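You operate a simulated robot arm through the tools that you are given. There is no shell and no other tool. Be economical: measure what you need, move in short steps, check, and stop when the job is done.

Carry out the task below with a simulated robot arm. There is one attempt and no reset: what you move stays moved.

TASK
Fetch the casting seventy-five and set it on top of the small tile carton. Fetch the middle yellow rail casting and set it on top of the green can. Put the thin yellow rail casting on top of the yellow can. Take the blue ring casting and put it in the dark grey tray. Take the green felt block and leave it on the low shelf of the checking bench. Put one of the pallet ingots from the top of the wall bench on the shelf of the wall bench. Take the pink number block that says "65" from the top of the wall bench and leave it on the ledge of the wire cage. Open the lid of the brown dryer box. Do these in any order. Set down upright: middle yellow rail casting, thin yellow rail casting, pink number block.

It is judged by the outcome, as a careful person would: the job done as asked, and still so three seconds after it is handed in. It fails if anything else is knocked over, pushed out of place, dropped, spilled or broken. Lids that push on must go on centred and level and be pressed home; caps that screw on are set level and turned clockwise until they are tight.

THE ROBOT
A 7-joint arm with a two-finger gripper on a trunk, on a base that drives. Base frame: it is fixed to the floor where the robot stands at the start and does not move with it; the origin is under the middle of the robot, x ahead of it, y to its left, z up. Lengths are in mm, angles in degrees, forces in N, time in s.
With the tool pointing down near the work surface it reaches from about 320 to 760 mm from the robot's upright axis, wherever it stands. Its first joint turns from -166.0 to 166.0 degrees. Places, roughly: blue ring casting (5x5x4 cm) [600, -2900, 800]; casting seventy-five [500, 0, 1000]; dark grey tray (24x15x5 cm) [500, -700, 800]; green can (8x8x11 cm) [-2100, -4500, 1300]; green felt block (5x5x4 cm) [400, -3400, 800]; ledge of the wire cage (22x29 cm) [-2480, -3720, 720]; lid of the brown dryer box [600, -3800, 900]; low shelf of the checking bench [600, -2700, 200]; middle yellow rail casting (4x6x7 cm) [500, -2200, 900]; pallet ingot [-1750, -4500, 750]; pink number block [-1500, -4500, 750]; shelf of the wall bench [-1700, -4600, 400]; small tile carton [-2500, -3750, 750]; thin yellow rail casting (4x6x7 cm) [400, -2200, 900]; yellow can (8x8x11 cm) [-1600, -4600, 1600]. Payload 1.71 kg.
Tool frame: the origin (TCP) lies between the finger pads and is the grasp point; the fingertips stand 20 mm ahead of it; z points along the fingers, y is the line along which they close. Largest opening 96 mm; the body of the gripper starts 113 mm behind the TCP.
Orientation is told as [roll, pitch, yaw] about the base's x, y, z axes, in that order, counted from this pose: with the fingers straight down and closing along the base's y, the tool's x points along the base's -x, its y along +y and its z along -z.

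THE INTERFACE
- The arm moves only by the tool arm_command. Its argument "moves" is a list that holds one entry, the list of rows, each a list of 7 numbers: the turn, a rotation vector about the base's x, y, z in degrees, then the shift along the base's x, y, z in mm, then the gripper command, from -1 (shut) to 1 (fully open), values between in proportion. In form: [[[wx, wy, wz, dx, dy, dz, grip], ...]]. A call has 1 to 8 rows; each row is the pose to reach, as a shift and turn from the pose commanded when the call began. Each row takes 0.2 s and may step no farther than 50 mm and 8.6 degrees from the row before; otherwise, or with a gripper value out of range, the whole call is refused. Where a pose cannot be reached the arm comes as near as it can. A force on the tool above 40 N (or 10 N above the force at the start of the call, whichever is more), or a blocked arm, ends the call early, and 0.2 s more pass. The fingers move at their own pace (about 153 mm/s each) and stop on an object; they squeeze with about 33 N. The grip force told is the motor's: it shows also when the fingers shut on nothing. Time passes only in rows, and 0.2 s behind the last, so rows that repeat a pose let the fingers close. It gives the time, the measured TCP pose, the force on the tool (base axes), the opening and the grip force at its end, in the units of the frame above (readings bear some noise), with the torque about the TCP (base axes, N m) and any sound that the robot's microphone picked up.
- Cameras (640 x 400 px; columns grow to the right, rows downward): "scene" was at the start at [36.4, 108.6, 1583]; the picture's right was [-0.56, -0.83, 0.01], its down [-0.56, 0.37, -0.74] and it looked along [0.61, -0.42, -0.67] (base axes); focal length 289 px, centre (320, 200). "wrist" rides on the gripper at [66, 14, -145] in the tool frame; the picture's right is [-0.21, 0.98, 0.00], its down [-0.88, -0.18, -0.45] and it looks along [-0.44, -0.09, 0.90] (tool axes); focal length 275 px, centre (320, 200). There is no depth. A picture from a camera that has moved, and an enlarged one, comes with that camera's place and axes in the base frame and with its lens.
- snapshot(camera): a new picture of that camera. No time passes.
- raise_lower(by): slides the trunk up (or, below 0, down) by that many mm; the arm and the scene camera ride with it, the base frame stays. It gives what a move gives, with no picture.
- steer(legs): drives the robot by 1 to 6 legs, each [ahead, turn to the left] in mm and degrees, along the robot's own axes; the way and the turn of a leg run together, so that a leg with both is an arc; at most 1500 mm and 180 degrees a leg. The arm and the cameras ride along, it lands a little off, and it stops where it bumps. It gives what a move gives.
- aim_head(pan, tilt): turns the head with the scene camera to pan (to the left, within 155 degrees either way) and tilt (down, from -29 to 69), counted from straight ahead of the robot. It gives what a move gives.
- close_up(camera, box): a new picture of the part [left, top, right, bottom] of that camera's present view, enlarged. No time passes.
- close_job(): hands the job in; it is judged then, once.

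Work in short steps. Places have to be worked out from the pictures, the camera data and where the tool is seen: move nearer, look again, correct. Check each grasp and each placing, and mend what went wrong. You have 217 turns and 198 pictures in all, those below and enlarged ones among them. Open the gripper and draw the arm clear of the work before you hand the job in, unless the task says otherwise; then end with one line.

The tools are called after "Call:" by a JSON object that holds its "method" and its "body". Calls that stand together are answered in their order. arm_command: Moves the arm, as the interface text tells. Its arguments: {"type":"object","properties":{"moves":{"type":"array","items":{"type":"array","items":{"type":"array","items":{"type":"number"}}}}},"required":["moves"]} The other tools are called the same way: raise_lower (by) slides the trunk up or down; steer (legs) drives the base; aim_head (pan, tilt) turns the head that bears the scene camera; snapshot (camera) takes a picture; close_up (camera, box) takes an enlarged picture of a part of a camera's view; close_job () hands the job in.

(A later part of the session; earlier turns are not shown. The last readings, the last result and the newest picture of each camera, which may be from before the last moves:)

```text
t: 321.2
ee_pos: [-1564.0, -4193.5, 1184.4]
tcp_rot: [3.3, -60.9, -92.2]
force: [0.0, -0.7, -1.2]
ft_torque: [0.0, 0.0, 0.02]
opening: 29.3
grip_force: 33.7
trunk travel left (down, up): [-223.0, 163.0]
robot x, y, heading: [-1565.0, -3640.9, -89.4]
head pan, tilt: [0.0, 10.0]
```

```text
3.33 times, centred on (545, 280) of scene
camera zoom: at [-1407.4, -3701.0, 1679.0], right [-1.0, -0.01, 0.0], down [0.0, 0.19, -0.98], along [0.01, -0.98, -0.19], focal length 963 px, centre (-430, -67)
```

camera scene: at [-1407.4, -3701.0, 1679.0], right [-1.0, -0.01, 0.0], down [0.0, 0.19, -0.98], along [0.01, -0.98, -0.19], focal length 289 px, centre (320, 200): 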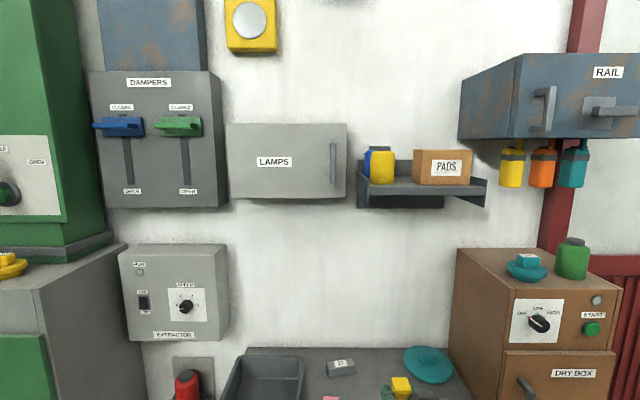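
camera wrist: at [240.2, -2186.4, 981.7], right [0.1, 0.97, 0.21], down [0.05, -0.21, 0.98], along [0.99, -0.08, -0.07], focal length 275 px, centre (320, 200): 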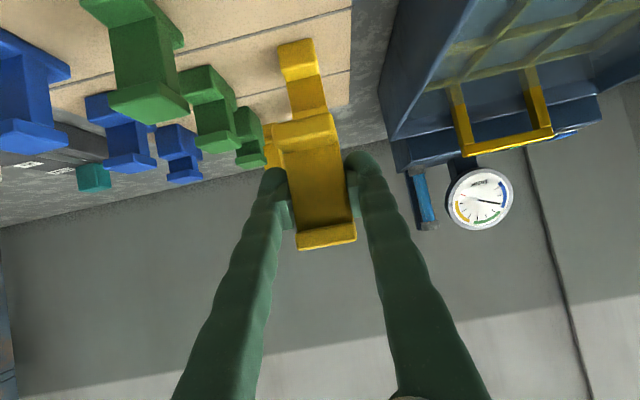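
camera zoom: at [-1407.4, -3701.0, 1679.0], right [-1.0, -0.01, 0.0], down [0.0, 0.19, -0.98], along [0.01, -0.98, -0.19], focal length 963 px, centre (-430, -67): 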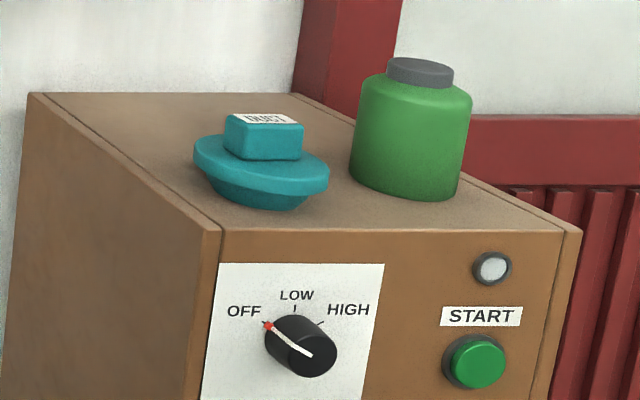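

Yellow can: cap top z≈1673 (44 mm cap), x≈-1584, y≈-4585±25. Raise the trunk and the arm here in the open, then approach.

Call:
{"method": "raise_lower", "body": {"by": 160}}

Call:
{"method": "arm_command", "body": {"moves": [[[0, 0, 0, -3, 0, 49, -1], [0, 0, 0, -6, 0, 98, -1], [0, 0, 0, -9, 0, 147, -1], [0, 0, 0, -12, 0, 196, -1], [0, 0, 0, -15, 0, 245, -1], [0, 0, 0, -18, 0, 294, -1], [0, 0, 0, -20, 0, 343, -1], [0, 0, 0, -20, 0, 392, -1]]]}}

```text
t: 323.0
ee_pos: [-1563.8, -4192.2, 1345.4]
tcp_rot: [3.2, -60.9, -92.2]
force: [0.2, -1.3, -1.3]
ft_torque: [0.0, 0.0, 0.0]
opening: 29.4
grip_force: 33.4
trunk travel left (down, up): [-383.0, 3.0]
robot x, y, heading: [-1563.4, -3639.0, -89.7]
head pan, tilt: [0.0, 10.0]
```

```text
t: 324.8
ee_pos: [-1583.0, -4193.4, 1738.8]
tcp_rot: [2.8, -60.9, -91.7]
force: [0.7, -0.2, -1.4]
ft_torque: [0.0, 0.03, -0.08]
opening: 29.5
grip_force: 33.2
trunk travel left (down, up): [-383.0, 3.0]
robot x, y, heading: [-1561.0, -3642.1, -89.6]
head pan, tilt: [0.0, 10.0]
```

Reached z 1739. Drive forward 250 mm and look.

Call:
{"method": "steer", "body": {"legs": [[250, 0]]}}

Call:
{"method": "snapshot", "body": {"camera": "wrist"}}

Call:
{"method": "snapshot", "body": {"camera": "scene"}}

```text
t: 326.7
ee_pos: [-1584.6, -4430.0, 1741.7]
tcp_rot: [3.3, -61.5, -92.2]
force: [-0.3, 0.5, -1.2]
ft_torque: [0.02, -0.01, 0.01]
opening: 29.6
grip_force: 33.2
trunk travel left (down, up): [-383.0, 3.0]
robot x, y, heading: [-1559.0, -3891.2, -89.7]
head pan, tilt: [0.0, 10.0]
```

```text
66 pictures are left
camera wrist: at [-1574.0, -4271.3, 1753.6], right [0.97, -0.09, 0.21], down [-0.21, -0.03, 0.98], along [-0.08, -1.0, -0.05], focal length 275 px, centre (320, 200)
```

wrist: 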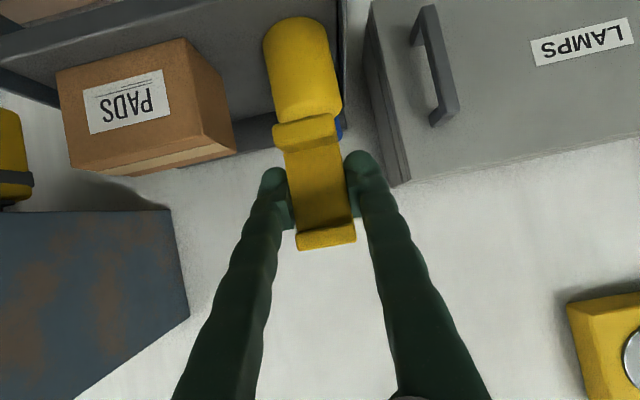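

```text
65 pictures are left
camera scene: at [-1406.8, -3937.2, 1839.6], right [-1.0, -0.01, 0.0], down [0.0, 0.18, -0.98], along [0.01, -0.98, -0.18], focal length 289 px, centre (320, 200)
```

scene: 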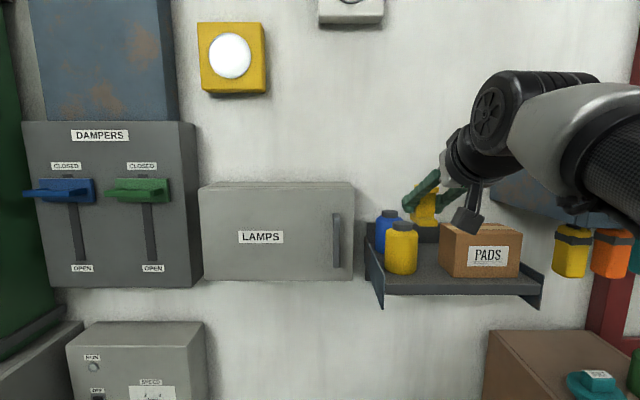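

Close-up of the can from this higher viewpoint.

Call:
{"method": "close_up", "body": {"camera": "scene", "box": [350, 170, 490, 300]}}

```text
3.08 times, centred on (420, 235) of scene
camera zoom: at [-1406.8, -3937.2, 1839.6], right [-1.0, -0.01, 0.0], down [0.0, 0.18, -0.98], along [0.01, -0.98, -0.18], focal length 889 px, centre (12, 92)
```

zoom: 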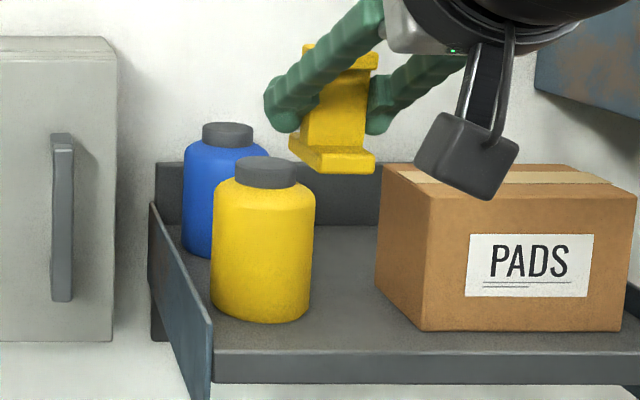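

Cap top centre ≈[-1584.5,-4562,1673]. Drive forward 100 and tilt the head for a better view.

Call:
{"method": "steer", "body": {"legs": [[100, 0]]}}

Call:
{"method": "aim_head", "body": {"pan": -15, "tilt": 18}}

Call:
{"method": "close_up", "body": {"camera": "scene", "box": [220, 100, 420, 260]}}

Call:
{"method": "snapshot", "body": {"camera": "wrist"}}

```text
t: 327.9
ee_pos: [-1584.6, -4485.1, 1757.4]
tcp_rot: [3.5, -63.1, -92.5]
force: [0.5, 1.3, 1.4]
ft_torque: [0.07, -0.04, 0.03]
opening: 29.6
grip_force: 32.8
trunk travel left (down, up): [-383.0, 3.0]
robot x, y, heading: [-1561.3, -3990.3, -89.6]
head pan, tilt: [0.0, 10.0]
```

```text
t: 328.7
ee_pos: [-1585.6, -4487.4, 1756.7]
tcp_rot: [3.8, -63.1, -92.7]
force: [-0.6, 3.7, 1.5]
ft_torque: [0.14, -0.01, 0.07]
opening: 29.2
grip_force: 32.3
trunk travel left (down, up): [-383.0, 3.0]
robot x, y, heading: [-1559.3, -3990.1, -89.8]
head pan, tilt: [-15.0, 18.0]
```

```text
2.50 times, centred on (320, 180) of scene
camera zoom: at [-1429.7, -3970.3, 1827.5], right [-0.97, 0.25, -0.01], down [0.08, 0.27, -0.96], along [-0.24, -0.93, -0.28], focal length 722 px, centre (320, 250)
```

zoom: 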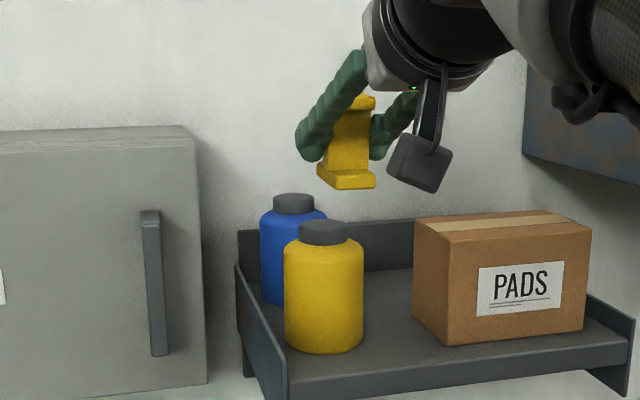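

```text
62 pictures are left
camera wrist: at [-1573.8, -4328.4, 1763.6], right [0.97, -0.08, 0.21], down [-0.21, 0.0, 0.98], along [-0.08, -1.0, -0.02], focal length 275 px, centre (320, 200)
```

wrist: 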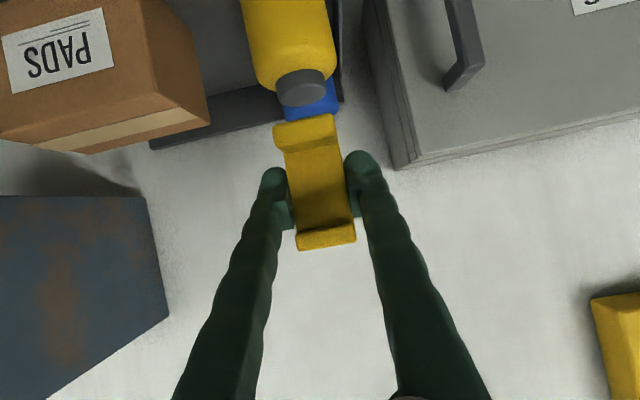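

The TCP lagged the base by 45 mm — something may be obstructing the arm. Look at the full scene.

Call:
{"method": "aim_head", "body": {"pan": -40, "tilt": 10}}

Call:
{"method": "snapshot", "body": {"camera": "scene"}}

```text
t: 329.6
ee_pos: [-1586.1, -4493.8, 1753.3]
tcp_rot: [3.6, -62.9, -92.4]
force: [0.0, 0.5, -1.3]
ft_torque: [0.02, 0.02, -0.02]
opening: 29.4
grip_force: 32.5
trunk travel left (down, up): [-383.0, 3.0]
robot x, y, heading: [-1561.0, -3986.3, -89.8]
head pan, tilt: [-40.0, 10.0]
```

```text
61 pictures are left
camera scene: at [-1465.8, -3962.5, 1839.8], right [-0.77, 0.64, -0.01], down [0.11, 0.11, -0.99], along [-0.63, -0.76, -0.16], focal length 289 px, centre (320, 200)
```

scene: 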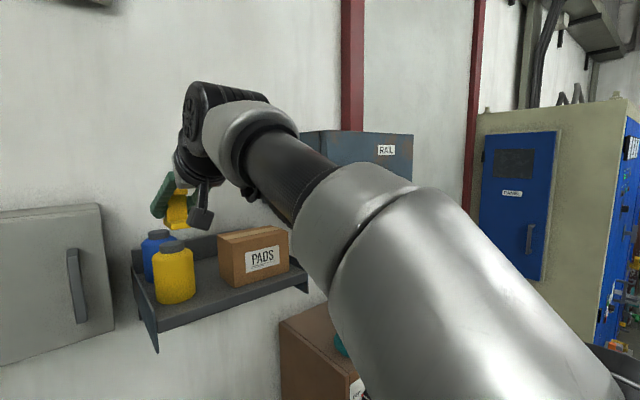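

No collision visible; it was settling. Now correct the pitch (+2.9° about x) and move over the cap with the arm, keeping height.

Call:
{"method": "arm_command", "body": {"moves": [[[1, 0, 0, 0, -22, -3, -1], [2, 0, 0, 1, -44, -6, -1], [2.9, 0, 0, 2, -66, -8, -1], [2.9, 0, 0, 2, -66, -8, -1]]]}}

Call:
{"method": "aim_head", "body": {"pan": -12, "tilt": 15}}

Call:
{"method": "close_up", "body": {"camera": "scene", "box": [240, 120, 400, 260]}}

Call:
{"method": "snapshot", "body": {"camera": "wrist"}}

```text
t: 330.6
ee_pos: [-1583.9, -4577.2, 1742.0]
tcp_rot: [3.4, -59.4, -92.4]
force: [-0.2, -0.1, 0.1]
ft_torque: [0.14, -0.03, 0.02]
opening: 29.4
grip_force: 32.9
trunk travel left (down, up): [-383.0, 3.0]
robot x, y, heading: [-1564.2, -3990.3, -89.9]
head pan, tilt: [-40.0, 10.0]
```

```text
t: 331.5
ee_pos: [-1583.9, -4613.3, 1728.4]
tcp_rot: [2.9, -58.1, -92.0]
force: [0.2, -0.5, -0.8]
ft_torque: [-0.02, -0.01, 0.01]
opening: 29.4
grip_force: 33.2
trunk travel left (down, up): [-383.0, 3.0]
robot x, y, heading: [-1561.3, -3991.6, -89.7]
head pan, tilt: [-12.0, 15.0]
```

```text
2.86 times, centred on (320, 190) of scene
camera zoom: at [-1425.1, -4061.1, 1830.3], right [-0.98, 0.2, 0.0], down [0.05, 0.28, -0.96], along [-0.2, -0.94, -0.28], focal length 826 px, centre (320, 229)
```

zoom: 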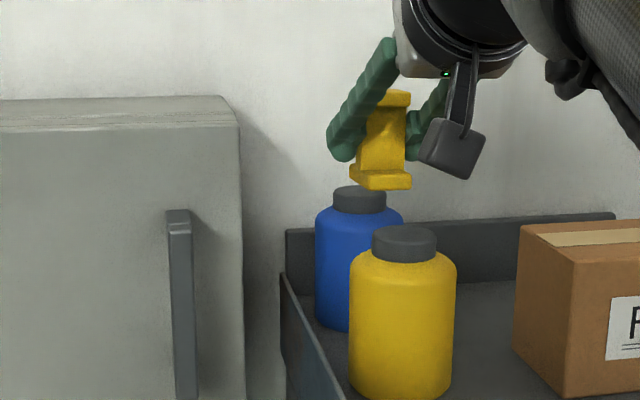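

```text
59 pictures are left
camera wrist: at [-1571.9, -4455.4, 1749.3], right [0.97, -0.1, 0.2], down [-0.21, -0.09, 0.97], along [-0.08, -0.99, -0.11], focal length 275 px, centre (320, 200)
```

wrist: 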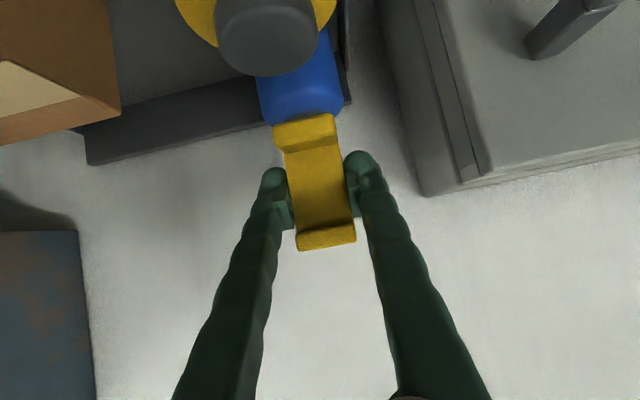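

The body seems to sway (camera moved ~90 mm). Hold still for a second and re-read before continuing.

Call:
{"method": "arm_command", "body": {"moves": [[[0, 0, 0, 0, 0, 15, -1], [0, 0, 0, 0, 0, 15, -1], [0, 0, 0, 0, 0, 15, -1], [0, 0, 0, 0, 0, 15, -1], [0, 0, 0, 0, 0, 15, -1], [0, 0, 0, 0, 0, 15, -1], [0, 0, 0, 0, 0, 15, -1], [0, 0, 0, 0, 0, 15, -1]]]}}

Call:
{"method": "close_up", "body": {"camera": "scene", "box": [240, 120, 400, 260]}}

```text
t: 333.3
ee_pos: [-1583.5, -4611.5, 1743.3]
tcp_rot: [3.1, -58.1, -92.0]
force: [0.3, -2.0, -2.9]
ft_torque: [-0.01, -0.01, -0.02]
opening: 29.2
grip_force: 32.8
trunk travel left (down, up): [-383.0, 3.0]
robot x, y, heading: [-1562.1, -3993.7, -90.0]
head pan, tilt: [-12.0, 15.0]
```

```text
2.86 times, centred on (320, 190) of scene
camera zoom: at [-1425.0, -4061.4, 1830.4], right [-0.98, 0.2, 0.0], down [0.05, 0.28, -0.96], along [-0.2, -0.94, -0.28], focal length 826 px, centre (320, 229)
```

zoom: 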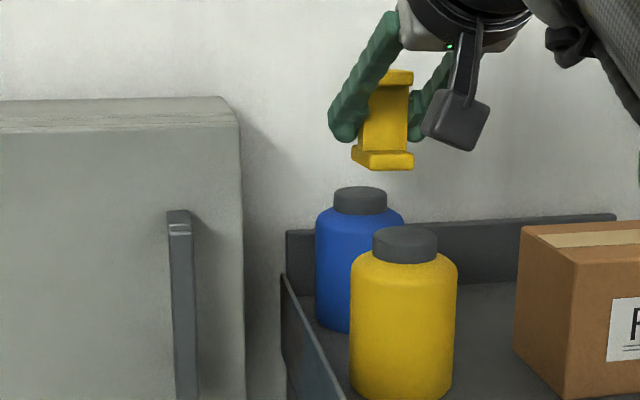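

Stable now. Cap confirmed at [-1585,-4560,1673]; rail bottom ≈29 mm below TCP. Move back 51 mm in y, trim pitch, lower to ~1722.

Call:
{"method": "arm_command", "body": {"moves": [[[-0.6, 0, 0, -1, 17, 0, -1], [-1.2, 0, 0, -1, 34, -5, -1], [-1.9, 0, 0, -1, 51, -12, -1], [-1.9, 0, 0, -1, 51, -20, -1], [-1.9, 0, 0, -1, 51, -20, -1], [-1.9, 0, 0, -1, 51, -20, -1], [-1.9, 0, 0, -1, 51, -20, -1]]]}}

Call:
{"method": "close_up", "body": {"camera": "scene", "box": [260, 130, 380, 240]}}

Call:
{"method": "snapshot", "body": {"camera": "wrist"}}

```text
t: 334.9
ee_pos: [-1585.2, -4548.5, 1729.2]
tcp_rot: [3.3, -60.6, -92.3]
force: [0.3, -0.5, -1.0]
ft_torque: [0.02, 0.02, -0.03]
opening: 29.3
grip_force: 33.1
trunk travel left (down, up): [-383.0, 3.0]
robot x, y, heading: [-1559.5, -3991.9, -89.6]
head pan, tilt: [-12.0, 15.0]
```

```text
3.64 times, centred on (320, 185) of scene
camera zoom: at [-1425.1, -4053.3, 1830.9], right [-0.98, 0.2, 0.0], down [0.05, 0.27, -0.96], along [-0.2, -0.94, -0.28], focal length 1051 px, centre (320, 254)
```

zoom: 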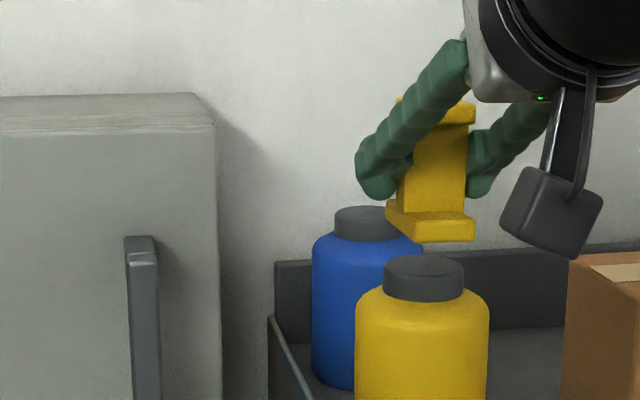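

```text
56 pictures are left
camera wrist: at [-1573.0, -4389.1, 1743.4], right [0.97, -0.09, 0.21], down [-0.21, -0.04, 0.98], along [-0.08, -0.99, -0.06], focal length 275 px, centre (320, 200)
```

wrist: 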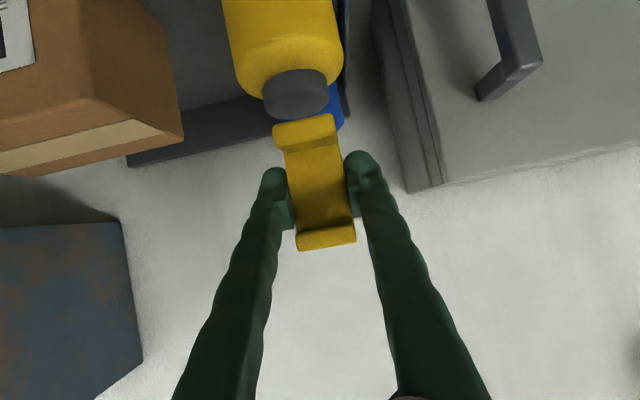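

Estimates for cap centre average y≈-4551; the rail is nearly over it. Lower 14 mm with pauses.

Call:
{"method": "arm_command", "body": {"moves": [[[0.4, 0, 0, 0, -2, -5, -1], [0.6, 0, 0, 0, -3, -10, -1], [0.6, 0, 0, 0, -3, -14, -1], [0.6, 0, 0, 0, -3, -14, -1], [0.6, 0, 0, 0, -3, -14, -1], [0.6, 0, 0, 0, -3, -14, -1]]]}}

Call:
{"method": "close_up", "body": {"camera": "scene", "box": [280, 140, 360, 220]}}

```text
t: 336.3
ee_pos: [-1585.6, -4549.1, 1715.6]
tcp_rot: [3.2, -59.9, -92.2]
force: [0.0, 0.9, -1.7]
ft_torque: [0.0, -0.02, 0.01]
opening: 29.6
grip_force: 32.5
trunk travel left (down, up): [-383.0, 3.0]
robot x, y, heading: [-1562.7, -3989.1, -89.7]
head pan, tilt: [-12.0, 15.0]
```

```text
5.00 times, centred on (320, 180) of scene
camera zoom: at [-1425.0, -4051.7, 1830.9], right [-0.98, 0.2, 0.0], down [0.05, 0.27, -0.96], along [-0.2, -0.94, -0.27], focal length 1445 px, centre (320, 300)
```

zoom: 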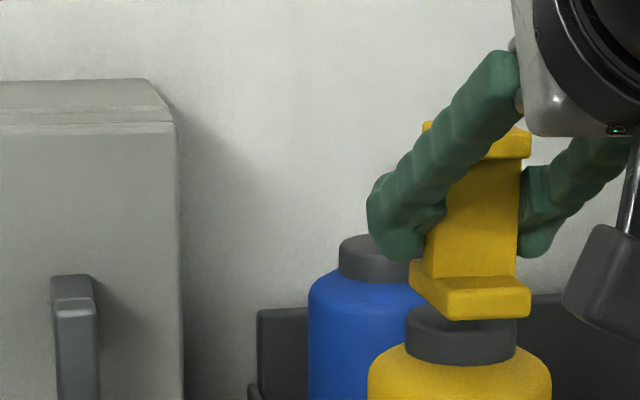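

Projecting the TCP onto the picture suggests shifting +4 mm in x and −5 mm in y. Adjust and lower slowly.

Call:
{"method": "arm_command", "body": {"moves": [[[0, 0, 0, 4, -5, 0, -1], [0, 0, 0, 4, -5, -3, -1], [0, 0, 0, 4, -5, -6, -1], [0, 0, 0, 4, -5, -6, -1], [0, 0, 0, 4, -5, -6, -1]]]}}

Call:
{"method": "close_up", "body": {"camera": "scene", "box": [280, 140, 360, 220]}}

```text
t: 337.5
ee_pos: [-1580.6, -4554.7, 1710.4]
tcp_rot: [3.2, -60.1, -92.2]
force: [-0.5, -0.1, -1.6]
ft_torque: [-0.03, 0.05, 0.0]
opening: 29.4
grip_force: 32.9
trunk travel left (down, up): [-383.0, 3.0]
robot x, y, heading: [-1556.9, -3990.4, -89.8]
head pan, tilt: [-12.0, 15.0]
```

```text
5.00 times, centred on (320, 180) of scene
camera zoom: at [-1424.9, -4051.5, 1831.0], right [-0.98, 0.2, 0.0], down [0.05, 0.27, -0.96], along [-0.2, -0.94, -0.27], focal length 1445 px, centre (320, 300)
```

zoom: 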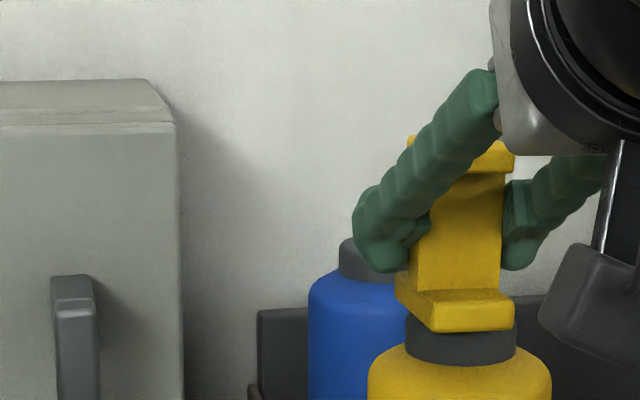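

Looks centred. Continue down 3 mm steps.

Call:
{"method": "arm_command", "body": {"moves": [[[0, 0, 0, 0, 0, -2, -1], [0, 0, 0, 0, 0, -4, -1], [0, 0, 0, 0, 0, -4, -1], [0, 0, 0, 0, 0, -4, -1]]]}}

Call:
{"method": "arm_command", "body": {"moves": [[[0, 0, 0, 0, 0, -2, -1], [0, 0, 0, 0, 0, -3, -1], [0, 0, 0, 0, 0, -3, -1], [0, 0, 0, 0, 0, -3, -1]]]}}

Call:
{"method": "close_up", "body": {"camera": "scene", "box": [280, 140, 360, 220]}}

```text
t: 338.5
ee_pos: [-1582.6, -4554.1, 1706.3]
tcp_rot: [3.1, -60.1, -92.2]
force: [-0.1, -1.6, 5.2]
ft_torque: [-0.2, 0.12, -0.01]
opening: 29.2
grip_force: 33.6
trunk travel left (down, up): [-383.0, 3.0]
robot x, y, heading: [-1562.3, -3992.1, -89.8]
head pan, tilt: [-12.0, 15.0]
```

```text
t: 339.5
ee_pos: [-1581.2, -4552.9, 1704.5]
tcp_rot: [3.2, -60.4, -92.1]
force: [0.6, -3.6, 23.2]
ft_torque: [-0.44, 0.34, 0.03]
opening: 29.3
grip_force: 33.1
trunk travel left (down, up): [-383.0, 3.0]
robot x, y, heading: [-1560.6, -3994.5, -89.6]
head pan, tilt: [-12.0, 15.0]
```

```text
5.00 times, centred on (320, 180) of scene
camera zoom: at [-1424.8, -4049.9, 1831.1], right [-0.98, 0.2, 0.0], down [0.05, 0.27, -0.96], along [-0.2, -0.94, -0.27], focal length 1445 px, centre (320, 300)
```

zoom: 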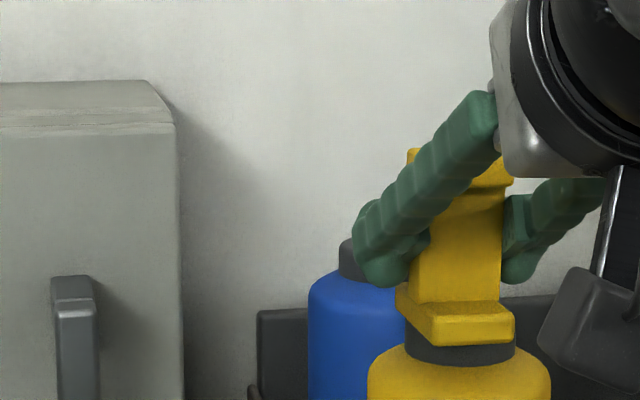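

Seated with contact. Relax 1.5 mm and open.

Call:
{"method": "arm_command", "body": {"moves": [[[0, 0, 0, 0, 0, 1.5, -1], [0, 0, 0, 0, 0, 1.5, -0.6], [0, 0, 0, 0, 0, 1.5, -0.2], [0, 0, 0, 0, 0, 1.5, 0.1], [0, 0, 0, 0, 0, 1.5, 0.3], [0, 0, 0, 0, 0, 1.5, 0.3]]]}}

Call:
{"method": "close_up", "body": {"camera": "scene", "box": [260, 120, 380, 230]}}

Call:
{"method": "snapshot", "body": {"camera": "wrist"}}

```text
t: 340.9
ee_pos: [-1580.9, -4553.6, 1703.3]
tcp_rot: [3.1, -60.0, -92.2]
force: [-0.3, 1.1, 0.1]
ft_torque: [-0.05, 0.04, 0.0]
opening: 62.3
grip_force: 0.0
trunk travel left (down, up): [-383.0, 3.0]
robot x, y, heading: [-1559.0, -3990.4, -89.8]
head pan, tilt: [-12.0, 15.0]
```

```text
3.64 times, centred on (320, 175) of scene
camera zoom: at [-1425.0, -4051.1, 1831.0], right [-0.98, 0.2, 0.0], down [0.05, 0.27, -0.96], along [-0.2, -0.94, -0.27], focal length 1051 px, centre (320, 291)
```

zoom: 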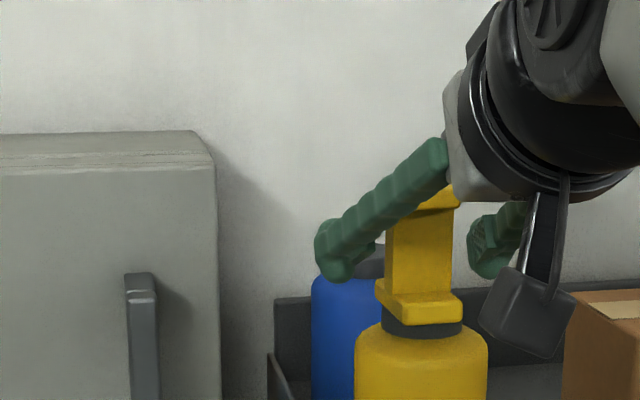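

```text
51 pictures are left
camera wrist: at [-1569.3, -4395.1, 1719.5], right [0.97, -0.09, 0.21], down [-0.21, -0.05, 0.98], along [-0.08, -0.99, -0.07], focal length 275 px, centre (320, 200)
```

wrist: 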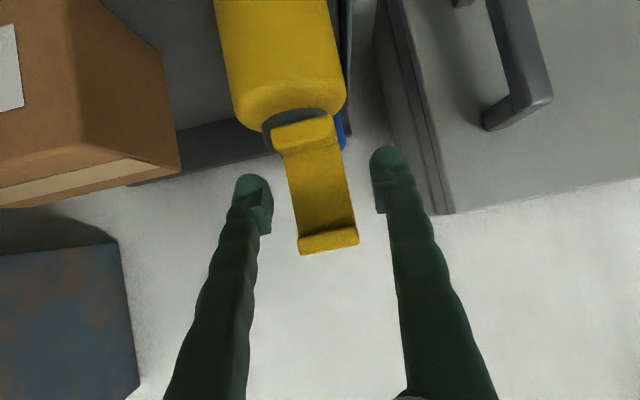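

The rail stands upright on the cap. Withdraw straight back along +y.

Call:
{"method": "arm_command", "body": {"moves": [[[0, 0, 0, 0, 15, 1, 0.45], [0, 0, 0, 0, 35, 3, 0.45], [0, 0, 0, 0, 60, 6, 0.45], [0, 0, 0, 0, 90, 8, 0.45], [0, 0, 0, 0, 115, 8, 0.45]]]}}

Call:
{"method": "close_up", "body": {"camera": "scene", "box": [260, 120, 380, 230]}}

```text
t: 342.1
ee_pos: [-1578.9, -4437.9, 1713.0]
tcp_rot: [3.3, -60.2, -92.2]
force: [0.2, 0.2, 0.5]
ft_torque: [-0.01, -0.01, 0.0]
opening: 69.7
grip_force: 0.1
trunk travel left (down, up): [-383.0, 3.0]
robot x, y, heading: [-1560.1, -3992.6, -89.7]
head pan, tilt: [-12.0, 15.0]
```

```text
3.64 times, centred on (320, 175) of scene
camera zoom: at [-1424.9, -4050.1, 1831.0], right [-0.98, 0.2, 0.0], down [0.05, 0.27, -0.96], along [-0.2, -0.94, -0.27], focal length 1051 px, centre (320, 291)
```

zoom: 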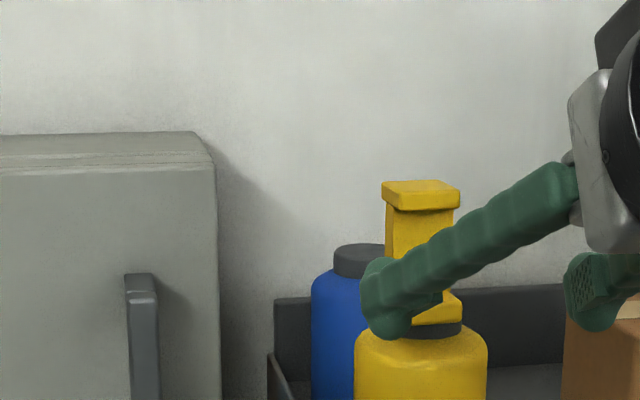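

Standing well. Back off, lower the trunk and arm, keeping the 60° tilt for the next rail.

Call:
{"method": "steer", "body": {"legs": [[-400, 0]]}}

Call:
{"method": "raise_lower", "body": {"by": -150}}

Call:
{"method": "arm_command", "body": {"moves": [[[0, 0, 0, 0, -18, -45, 0.4], [0, 0, 0, 0, -36, -90, 0.4], [0, 0, 0, 0, -54, -135, 0.4], [0, 0, 0, 0, -72, -180, 0.4], [0, 0, 0, 0, -90, -225, 0.4], [0, 0, 0, 0, -105, -270, 0.4], [0, 0, 0, 0, -115, -315, 0.4], [0, 0, 0, 0, -115, -360, 0.4]]]}}

Call:
{"method": "aim_head", "body": {"pan": -25, "tilt": 15}}

Call:
{"method": "snapshot", "body": {"camera": "scene"}}

```text
t: 344.7
ee_pos: [-1581.0, -4074.8, 1700.2]
tcp_rot: [3.2, -58.5, -91.9]
force: [-0.6, -2.6, -2.9]
ft_torque: [-0.09, 0.01, -0.01]
opening: 69.5
grip_force: 0.0
trunk travel left (down, up): [-383.0, 3.0]
robot x, y, heading: [-1565.4, -3589.9, -89.1]
head pan, tilt: [-12.0, 15.0]
```

```text
t: 346.5
ee_pos: [-1580.7, -4036.6, 1559.8]
tcp_rot: [3.2, -59.8, -91.9]
force: [-0.8, -0.2, -0.3]
ft_torque: [-0.01, -0.03, -0.01]
opening: 69.6
grip_force: 0.0
trunk travel left (down, up): [-233.0, 153.0]
robot x, y, heading: [-1565.6, -3592.1, -89.4]
head pan, tilt: [-12.0, 15.0]
```

```text
t: 348.5
ee_pos: [-1727.2, -4134.7, 1208.8]
tcp_rot: [3.6, -61.3, -108.3]
force: [1.1, -0.2, 0.1]
ft_torque: [0.0, 0.07, -0.14]
opening: 67.2
grip_force: 0.0
trunk travel left (down, up): [-233.0, 153.0]
robot x, y, heading: [-1564.0, -3590.3, -89.2]
head pan, tilt: [-12.0, 15.0]
stopped in row 8: the arm was blocked; the commanded pose is now the measured one
```

```text
t: 349.2
ee_pos: [-1729.7, -4128.0, 1208.7]
tcp_rot: [4.0, -61.6, -109.0]
force: [0.0, 0.6, 0.9]
ft_torque: [0.0, 0.01, 0.02]
opening: 67.3
grip_force: 0.0
trunk travel left (down, up): [-233.0, 153.0]
robot x, y, heading: [-1566.3, -3591.1, -89.5]
head pan, tilt: [-25.0, 15.0]
```

```text
49 pictures are left
camera scene: at [-1446.7, -3639.9, 1680.9], right [-0.91, 0.41, 0.01], down [0.11, 0.25, -0.96], along [-0.4, -0.87, -0.27], focal length 289 px, centre (320, 200)
```

scene: 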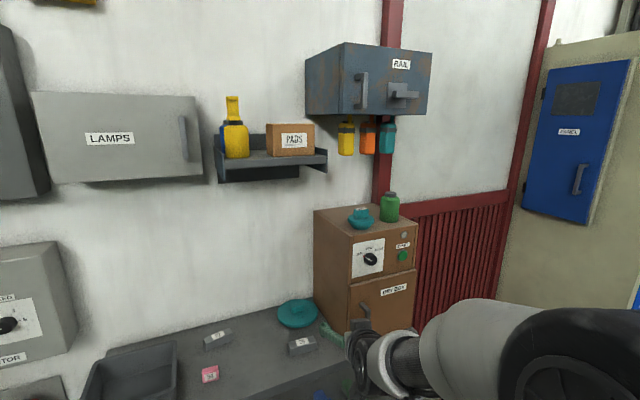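

The arm hit a joint limit and twisted. Raise a little and unwind: shift back in x, yaw back.

Call:
{"method": "arm_command", "body": {"moves": [[[0, 0, 3, 25, -15, 20, 0.4], [0, 0, 7, 55, -30, 40, 0.4], [0, 0, 11, 85, -45, 50, 0.4], [0, 0, 15, 115, -60, 60, 0.4], [0, 0, 18, 145, -70, 60, 0.4], [0, 0, 18, 145, -80, 60, 0.4]]]}}

Call:
{"method": "close_up", "body": {"camera": "scene", "box": [200, 80, 440, 260]}}

```text
t: 349.6
ee_pos: [-1724.1, -4126.1, 1220.0]
tcp_rot: [4.6, -62.7, -108.3]
force: [0.2, -0.5, 0.5]
ft_torque: [0.01, 0.01, 0.01]
opening: 67.0
grip_force: 0.1
trunk travel left (down, up): [-233.0, 153.0]
robot x, y, heading: [-1562.1, -3587.6, -89.3]
head pan, tilt: [-25.0, 15.0]
stopped in row 1: the arm was blocked; the commanded pose is now the measured one
```

```text
2.22 times, centred on (320, 170) of scene
camera zoom: at [-1448.2, -3641.0, 1681.0], right [-0.91, 0.41, 0.01], down [0.11, 0.25, -0.96], along [-0.4, -0.87, -0.27], focal length 642 px, centre (320, 267)
```

zoom: 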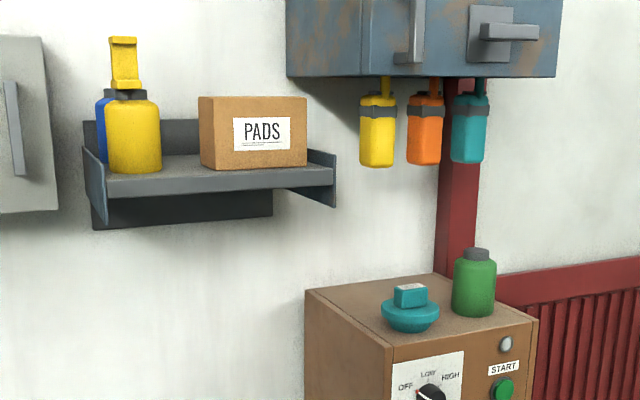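

Rail is stable on the can. The arm is still blocked; try a pure extension outward/up instead.

Call:
{"method": "arm_command", "body": {"moves": [[[0, 0, 0, 0, -20, 15, 0.4], [0, 0, 0, 0, -45, 35, 0.4], [0, 0, 0, 0, -75, 60, 0.4], [0, 0, 0, 0, -100, 90, 0.4]]]}}

Call:
{"method": "snapshot", "body": {"camera": "wrist"}}

```text
t: 349.9
ee_pos: [-1731.4, -4121.5, 1228.8]
tcp_rot: [5.4, -63.7, -109.1]
force: [-0.6, 0.5, 0.4]
ft_torque: [-0.01, 0.0, 0.0]
opening: 67.3
grip_force: 0.0
trunk travel left (down, up): [-233.0, 153.0]
robot x, y, heading: [-1561.7, -3589.2, -89.2]
head pan, tilt: [-25.0, 15.0]
stopped in row 1: the arm was blocked; the commanded pose is now the measured one
```

```text
47 pictures are left
camera wrist: at [-1678.3, -3970.2, 1233.6], right [0.92, -0.33, 0.23], down [-0.21, 0.07, 0.97], along [-0.33, -0.94, -0.01], focal length 275 px, centre (320, 200)
```

wrist: 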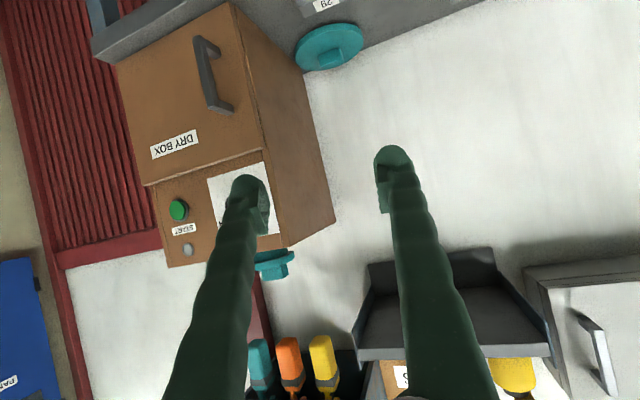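

See the arm itself: aim the head down-right.

Call:
{"method": "aim_head", "body": {"pan": -30, "tilt": 50}}

Call:
{"method": "snapshot", "body": {"camera": "scene"}}

```text
t: 350.9
ee_pos: [-1729.9, -4123.6, 1228.3]
tcp_rot: [5.0, -63.7, -108.7]
force: [0.1, 0.8, -0.1]
ft_torque: [0.03, -0.02, 0.02]
opening: 67.0
grip_force: 0.1
trunk travel left (down, up): [-233.0, 153.0]
robot x, y, heading: [-1563.7, -3592.7, -89.4]
head pan, tilt: [-30.0, 50.0]
```

```text
46 pictures are left
camera scene: at [-1446.7, -3621.9, 1627.6], right [-0.87, 0.49, 0.01], down [0.38, 0.68, -0.63], along [-0.32, -0.55, -0.77], focal length 289 px, centre (320, 200)
```

scene: 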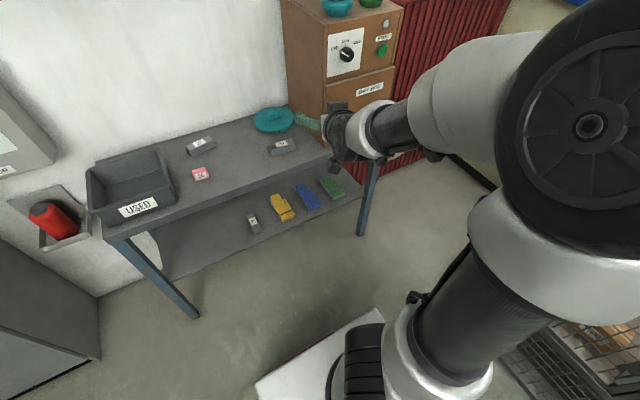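

Elbow is up near the head. Try reducing the tilt, which should unload the limiting joint.

Call:
{"method": "arm_command", "body": {"moves": [[[3, 0, 0, 0, 0, 5, 0.4], [6, 0, 0, 0, 0, 10, 0.4], [10, 0, 0, 0, 0, 15, 0.4], [14, 0, 0, 0, 0, 20, 0.4], [18, 0, 0, 0, 0, 20, 0.4]]]}}

Call:
{"method": "arm_command", "body": {"moves": [[[0, 0, -3, -15, -5, 0, 0.4], [0, 0, -6, -30, -10, 0, 0.4], [0, 0, -10, -45, -15, 0, 0.4]]]}}

```text
t: 351.2
ee_pos: [-1734.8, -4105.6, 1236.7]
tcp_rot: [5.0, -63.8, -108.6]
force: [-0.8, 0.2, 0.8]
ft_torque: [0.0, 0.01, 0.04]
opening: 67.3
grip_force: 0.0
trunk travel left (down, up): [-233.0, 153.0]
robot x, y, heading: [-1565.3, -3591.5, -89.5]
head pan, tilt: [-30.0, 50.0]
stopped in row 1: the arm was blocked; the commanded pose is now the measured one
```

```text
t: 352.0
ee_pos: [-1781.8, -4127.7, 1230.5]
tcp_rot: [4.7, -63.1, -118.5]
force: [-0.9, -0.2, -0.3]
ft_torque: [0.0, 0.01, -0.02]
opening: 67.3
grip_force: 0.1
trunk travel left (down, up): [-233.0, 153.0]
robot x, y, heading: [-1562.6, -3588.2, -89.5]
head pan, tilt: [-30.0, 50.0]
```

Motion away to the right is free; the elbow-up posture blocks leftwards. I turn the robot to face open floor and unfold the arm there.

Call:
{"method": "steer", "body": {"legs": [[300, 0], [-300, 70]]}}

```text
t: 357.8
ee_pos: [-1298.6, -4046.1, 1231.1]
tcp_rot: [4.8, -63.3, -48.9]
force: [0.2, 0.0, -0.6]
ft_torque: [-0.03, 0.02, 0.0]
opening: 67.1
grip_force: 0.1
trunk travel left (down, up): [-233.0, 153.0]
robot x, y, heading: [-1719.6, -3654.3, -19.8]
head pan, tilt: [-30.0, 50.0]
```

Extend outward while reducing the tilt.

Call:
{"method": "arm_command", "body": {"moves": [[[3, 2.6, 0, 18, -17, 0, 0.4], [6, 5.2, 0, 36, -34, 0, 0.4], [9, 7.8, 0, 54, -51, 0, 0.4], [12, 10.4, 0, 72, -68, 0, 0.4], [15, 13, 0, 85, -80, 0, 0.4], [18, 15.6, 0, 95, -90, 0, 0.4], [21, 18.2, 0, 100, -95, -10, 0.4], [24, 20.8, 0, 100, -95, -30, 0.4]]]}}

Call:
{"method": "snapshot", "body": {"camera": "scene"}}

```text
t: 359.6
ee_pos: [-1214.0, -4134.3, 1207.1]
tcp_rot: [5.4, -32.0, -49.4]
force: [0.1, -0.9, -0.2]
ft_torque: [0.01, 0.04, -0.02]
opening: 67.1
grip_force: 0.0
out of reach, approached as far as the arm can: row 3
trunk travel left (down, up): [-233.0, 153.0]
robot x, y, heading: [-1724.4, -3657.1, -19.4]
head pan, tilt: [-30.0, 50.0]
```

```text
45 pictures are left
camera scene: at [-1652.2, -3556.3, 1627.5], right [-0.76, -0.65, 0.01], down [-0.51, 0.59, -0.63], along [0.4, -0.49, -0.78], focal length 289 px, centre (320, 200)
```

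scene: 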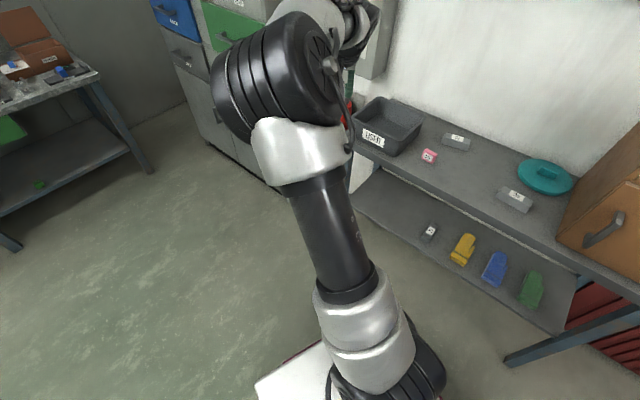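

The elbow is back to its normal posture. Level the tool and retract toward the robot's front.

Call:
{"method": "arm_command", "body": {"moves": [[[3, 2.6, 0, -18, 36, -5, 0.4], [6, 5.2, 0, -36, 72, -10, 0.4], [9, 7.8, 0, -54, 108, -15, 0.4], [12, 10.4, 0, -72, 144, -20, 0.4], [15, 13, 0, -90, 180, -25, 0.4], [18, 15.6, 0, -108, 216, -30, 0.4], [21, 18.2, 0, -126, 252, -35, 0.4], [24.3, 20.8, 0, -144, 290, -40, 0.4]]]}}

Call:
{"method": "arm_command", "body": {"moves": [[[0, 0, 7.5, 0, 0, 0, 0.4], [0, 0, 15, 0, 0, 0, 0.4], [0, 0, 22.5, 0, 0, 0, 0.4], [0, 0, 30, 0, 0, 0, 0.4]]]}}

```text
t: 361.4
ee_pos: [-1358.9, -3841.9, 1169.4]
tcp_rot: [5.5, -0.1, -49.4]
force: [-0.2, 0.1, 0.0]
ft_torque: [-0.03, -0.01, -0.02]
opening: 67.2
grip_force: 0.0
trunk travel left (down, up): [-233.0, 153.0]
robot x, y, heading: [-1727.8, -3657.8, -19.6]
head pan, tilt: [-30.0, 50.0]
```

```text
t: 362.4
ee_pos: [-1358.0, -3845.7, 1167.6]
tcp_rot: [5.5, -0.2, -19.3]
force: [-0.5, 0.2, -0.4]
ft_torque: [0.02, 0.01, 0.02]
opening: 67.0
grip_force: 0.1
trunk travel left (down, up): [-233.0, 153.0]
robot x, y, heading: [-1725.8, -3655.3, -19.5]
head pan, tilt: [-30.0, 50.0]
```

Now return to the rails for the middle yellow.

Call:
{"method": "steer", "body": {"legs": [[0, 65.1], [1020, 0], [1017, 0], [0, -45.6], [190, 0]]}}

Call:
{"method": "aim_head", "body": {"pan": 10, "tilt": 40}}

Call:
{"method": "snapshot", "body": {"camera": "scene"}}

```text
t: 380.2
ee_pos: [287.1, -2268.3, 1168.0]
tcp_rot: [5.4, -0.1, 0.1]
force: [-0.8, -0.4, 0.5]
ft_torque: [-0.02, -0.12, -0.03]
opening: 67.2
grip_force: 0.0
trunk travel left (down, up): [-233.0, 153.0]
robot x, y, heading: [-119.8, -2215.6, 0.2]
head pan, tilt: [-30.0, 50.0]
```

```text
t: 381.3
ee_pos: [271.5, -2269.1, 1172.8]
tcp_rot: [5.7, -1.0, 0.1]
force: [-0.2, 0.1, -0.1]
ft_torque: [0.02, 0.02, 0.01]
opening: 67.4
grip_force: 0.0
trunk travel left (down, up): [-233.0, 153.0]
robot x, y, heading: [-123.8, -2213.1, 0.2]
head pan, tilt: [10.0, 40.0]
```

```text
44 pictures are left
camera scene: at [-69.3, -2043.8, 1641.5], right [0.18, -0.98, 0.0], down [-0.65, -0.11, -0.76], along [0.74, 0.14, -0.66], focal length 289 px, centre (320, 200)
```

scene: 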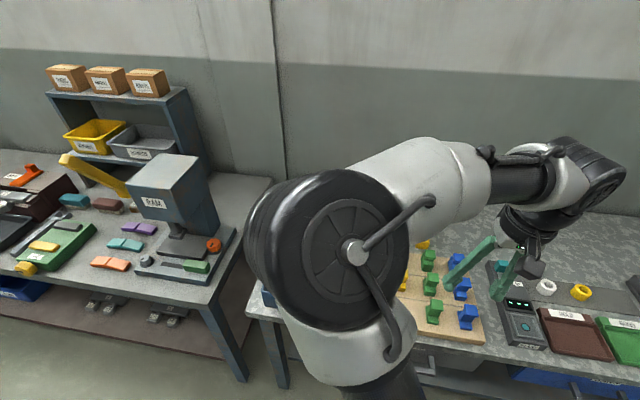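

Elbow is now on the left side; acceptable. First remove the 5.7° roll and align y≈-2201.

Call:
{"method": "arm_command", "body": {"moves": [[[-2, 0, 0, 10, 24, -5, 0.4], [-4, 0, 0, 20, 48, -10, 0.4], [-5.6, 0.9, 0, 30, 68, -15, 0.4], [-5.6, 0.9, 0, 30, 68, -15, 0.4]]]}}

Call:
{"method": "arm_command", "body": {"moves": [[[0, -7.4, 0, 14, 0, -20, 0.4], [0, -14.8, 0, 28, 0, -40, 0.4], [0, -22.2, 0, 42, 0, -60, 0.4], [0, -29.6, 0, 56, 0, -80, 0.4], [0, -37, 0, 70, 0, -100, 0.4], [0, -44.4, 0, 84, 0, -120, 0.4], [0, -51.8, 0, 100, 0, -140, 0.4], [0, -59.2, 0, 120, 0, -155, 0.4]]]}}

Call:
{"method": "snapshot", "body": {"camera": "wrist"}}

Call:
{"method": "snapshot", "body": {"camera": "scene"}}

```text
t: 382.3
ee_pos: [301.3, -2200.2, 1157.6]
tcp_rot: [0.0, 0.0, 0.3]
force: [0.6, 0.4, 0.0]
ft_torque: [0.01, -0.01, 0.02]
opening: 67.2
grip_force: 0.0
trunk travel left (down, up): [-233.0, 153.0]
robot x, y, heading: [-119.7, -2215.2, 0.2]
head pan, tilt: [10.0, 40.0]
```

```text
t: 384.1
ee_pos: [422.7, -2200.9, 1003.5]
tcp_rot: [-0.3, -59.3, 0.3]
force: [0.4, -0.2, -0.2]
ft_torque: [0.03, 0.01, 0.0]
opening: 67.0
grip_force: 0.0
trunk travel left (down, up): [-233.0, 153.0]
robot x, y, heading: [-121.1, -2210.8, 0.2]
head pan, tilt: [10.0, 40.0]
```

```text
43 pictures are left
camera wrist: at [263.5, -2186.4, 1020.6], right [0.11, 0.98, 0.17], down [0.07, -0.18, 0.98], along [0.99, -0.09, -0.08], focal length 275 px, centre (320, 200)
```

wrist: 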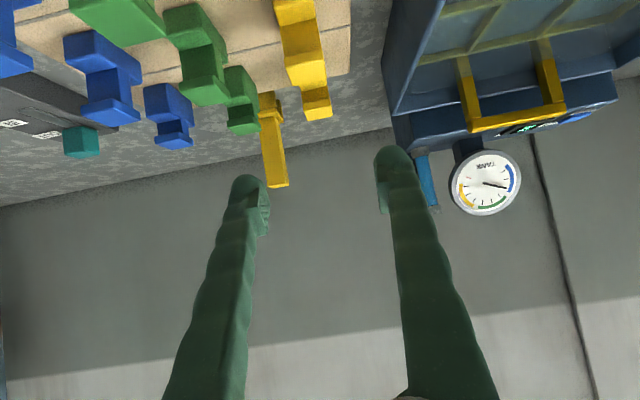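

```text
42 pictures are left
camera scene: at [-68.4, -2043.9, 1641.4], right [0.18, -0.98, 0.0], down [-0.65, -0.11, -0.75], along [0.74, 0.14, -0.66], focal length 289 px, centre (320, 200)
```

scene: 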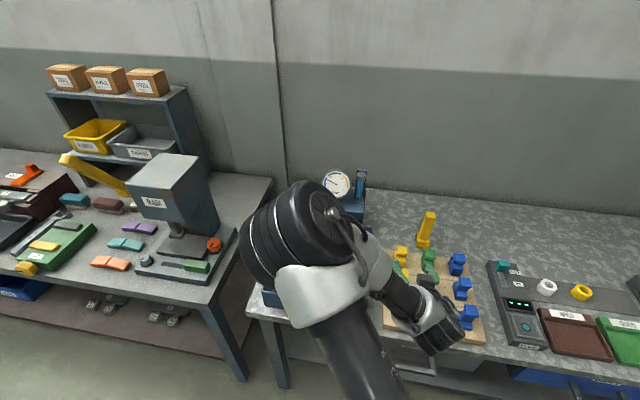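

Middle yellow at ≈[485,-2199]. Move diagonally in to straddle it at z≈868.

Call:
{"method": "arm_command", "body": {"moves": [[[0, 0, 0, 20, 0, -42, 0.4], [0, 0, 0, 40, 1, -84, 0.4], [0, 0, 0, 55, 1, -115, 0.4], [0, -0.7, 0, 62, 1, -134, 0.4], [0, -0.7, 0, 62, 1, -134, 0.4]]]}}

Call:
{"method": "snapshot", "body": {"camera": "wrist"}}

```text
t: 385.3
ee_pos: [484.2, -2198.4, 870.0]
tcp_rot: [-0.4, -60.0, 0.3]
force: [-1.5, 0.4, -0.3]
ft_torque: [0.0, -0.02, 0.0]
opening: 67.2
grip_force: 0.1
trunk travel left (down, up): [-233.0, 153.0]
robot x, y, heading: [-121.0, -2212.3, 0.1]
head pan, tilt: [10.0, 40.0]
```

```text
41 pictures are left
camera wrist: at [325.0, -2185.0, 884.8], right [0.1, 0.98, 0.17], down [0.05, -0.18, 0.98], along [0.99, -0.09, -0.07], focal length 275 px, centre (320, 200)
```

wrist: 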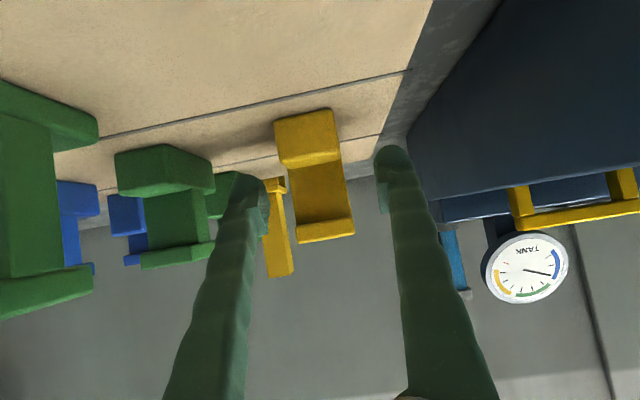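

Centred. Close and lift.

Call:
{"method": "arm_command", "body": {"moves": [[[0, 0, 0, 0, 0, 0, -1], [0, 0, 0, 0, 0, 0, -1], [0, 0, 0, 0, 0, 0, -1], [0, 0, 0, 0, 0, 25, -1], [0, 0, 0, 0, 0, 65, -1], [0, 0, 0, 0, 0, 110, -1], [0, 0, 0, -20, 0, 150, -1], [0, 0, 0, -40, 0, 190, -1]]]}}

Call:
{"method": "snapshot", "body": {"camera": "wrist"}}

```text
t: 387.1
ee_pos: [442.1, -2199.5, 1058.6]
tcp_rot: [-0.4, -60.0, 0.4]
force: [-0.2, 0.0, -1.2]
ft_torque: [-0.03, 0.01, 0.03]
opening: 31.0
grip_force: 32.8
trunk travel left (down, up): [-233.0, 153.0]
robot x, y, heading: [-119.2, -2214.7, 0.2]
head pan, tilt: [10.0, 40.0]
```

```text
40 pictures are left
camera wrist: at [283.8, -2185.4, 1074.6], right [0.1, 0.98, 0.18], down [0.05, -0.18, 0.98], along [0.99, -0.09, -0.07], focal length 275 px, centre (320, 200)
```

wrist: 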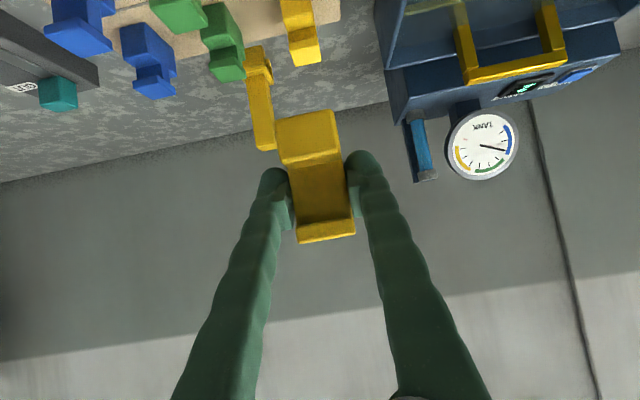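

Middle rail held. Raise to ~1180, back off, drive to about [-1990,-3560] facing the wall.

Call:
{"method": "arm_command", "body": {"moves": [[[0, 0, 0, 0, 0, 40, -1], [0, 0, 0, 0, 0, 80, -1], [0, 0, 0, 0, 0, 125, -1]]]}}

Call:
{"method": "steer", "body": {"legs": [[-200, 0], [0, -141.2], [1073, 0], [1073, 0], [0, 51.2]]}}

Call:
{"method": "aim_head", "body": {"pan": -15, "tilt": 15}}

Call:
{"method": "snapshot", "body": {"camera": "scene"}}

```text
t: 387.9
ee_pos: [440.9, -2201.6, 1185.0]
tcp_rot: [-0.2, -60.0, 0.3]
force: [-1.6, -0.1, -1.2]
ft_torque: [-0.02, 0.03, -0.03]
opening: 30.9
grip_force: 32.7
trunk travel left (down, up): [-233.0, 153.0]
robot x, y, heading: [-123.0, -2216.1, 0.3]
head pan, tilt: [10.0, 40.0]
```

```text
t: 406.9
ee_pos: [-2306.7, -3928.2, 1199.7]
tcp_rot: [-0.3, -61.4, -139.3]
force: [-0.7, 0.4, -1.8]
ft_torque: [0.04, -0.02, 0.04]
opening: 30.9
grip_force: 33.5
trunk travel left (down, up): [-233.0, 153.0]
robot x, y, heading: [-1913.3, -3575.3, -139.3]
head pan, tilt: [10.0, 40.0]
stopped in leg 4: the robot was blocked; the commanded pose is now the measured one
```

```text
t: 407.8
ee_pos: [-2307.6, -3927.6, 1199.1]
tcp_rot: [-0.2, -61.5, -139.5]
force: [-0.3, -0.4, -0.9]
ft_torque: [-0.01, -0.03, -0.01]
opening: 30.9
grip_force: 33.2
trunk travel left (down, up): [-233.0, 153.0]
robot x, y, heading: [-1911.4, -3571.9, -139.4]
head pan, tilt: [-15.0, 15.0]
```

```text
39 pictures are left
camera scene: at [-1854.1, -3695.9, 1681.5], right [-0.43, 0.9, 0.0], down [0.24, 0.11, -0.96], along [-0.87, -0.42, -0.26], focal length 289 px, centre (320, 200)
```

scene: 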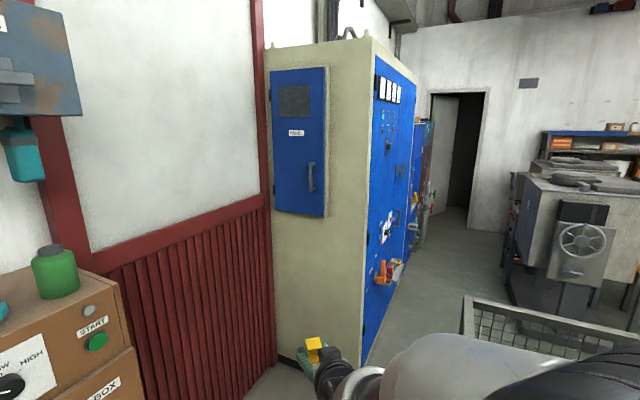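

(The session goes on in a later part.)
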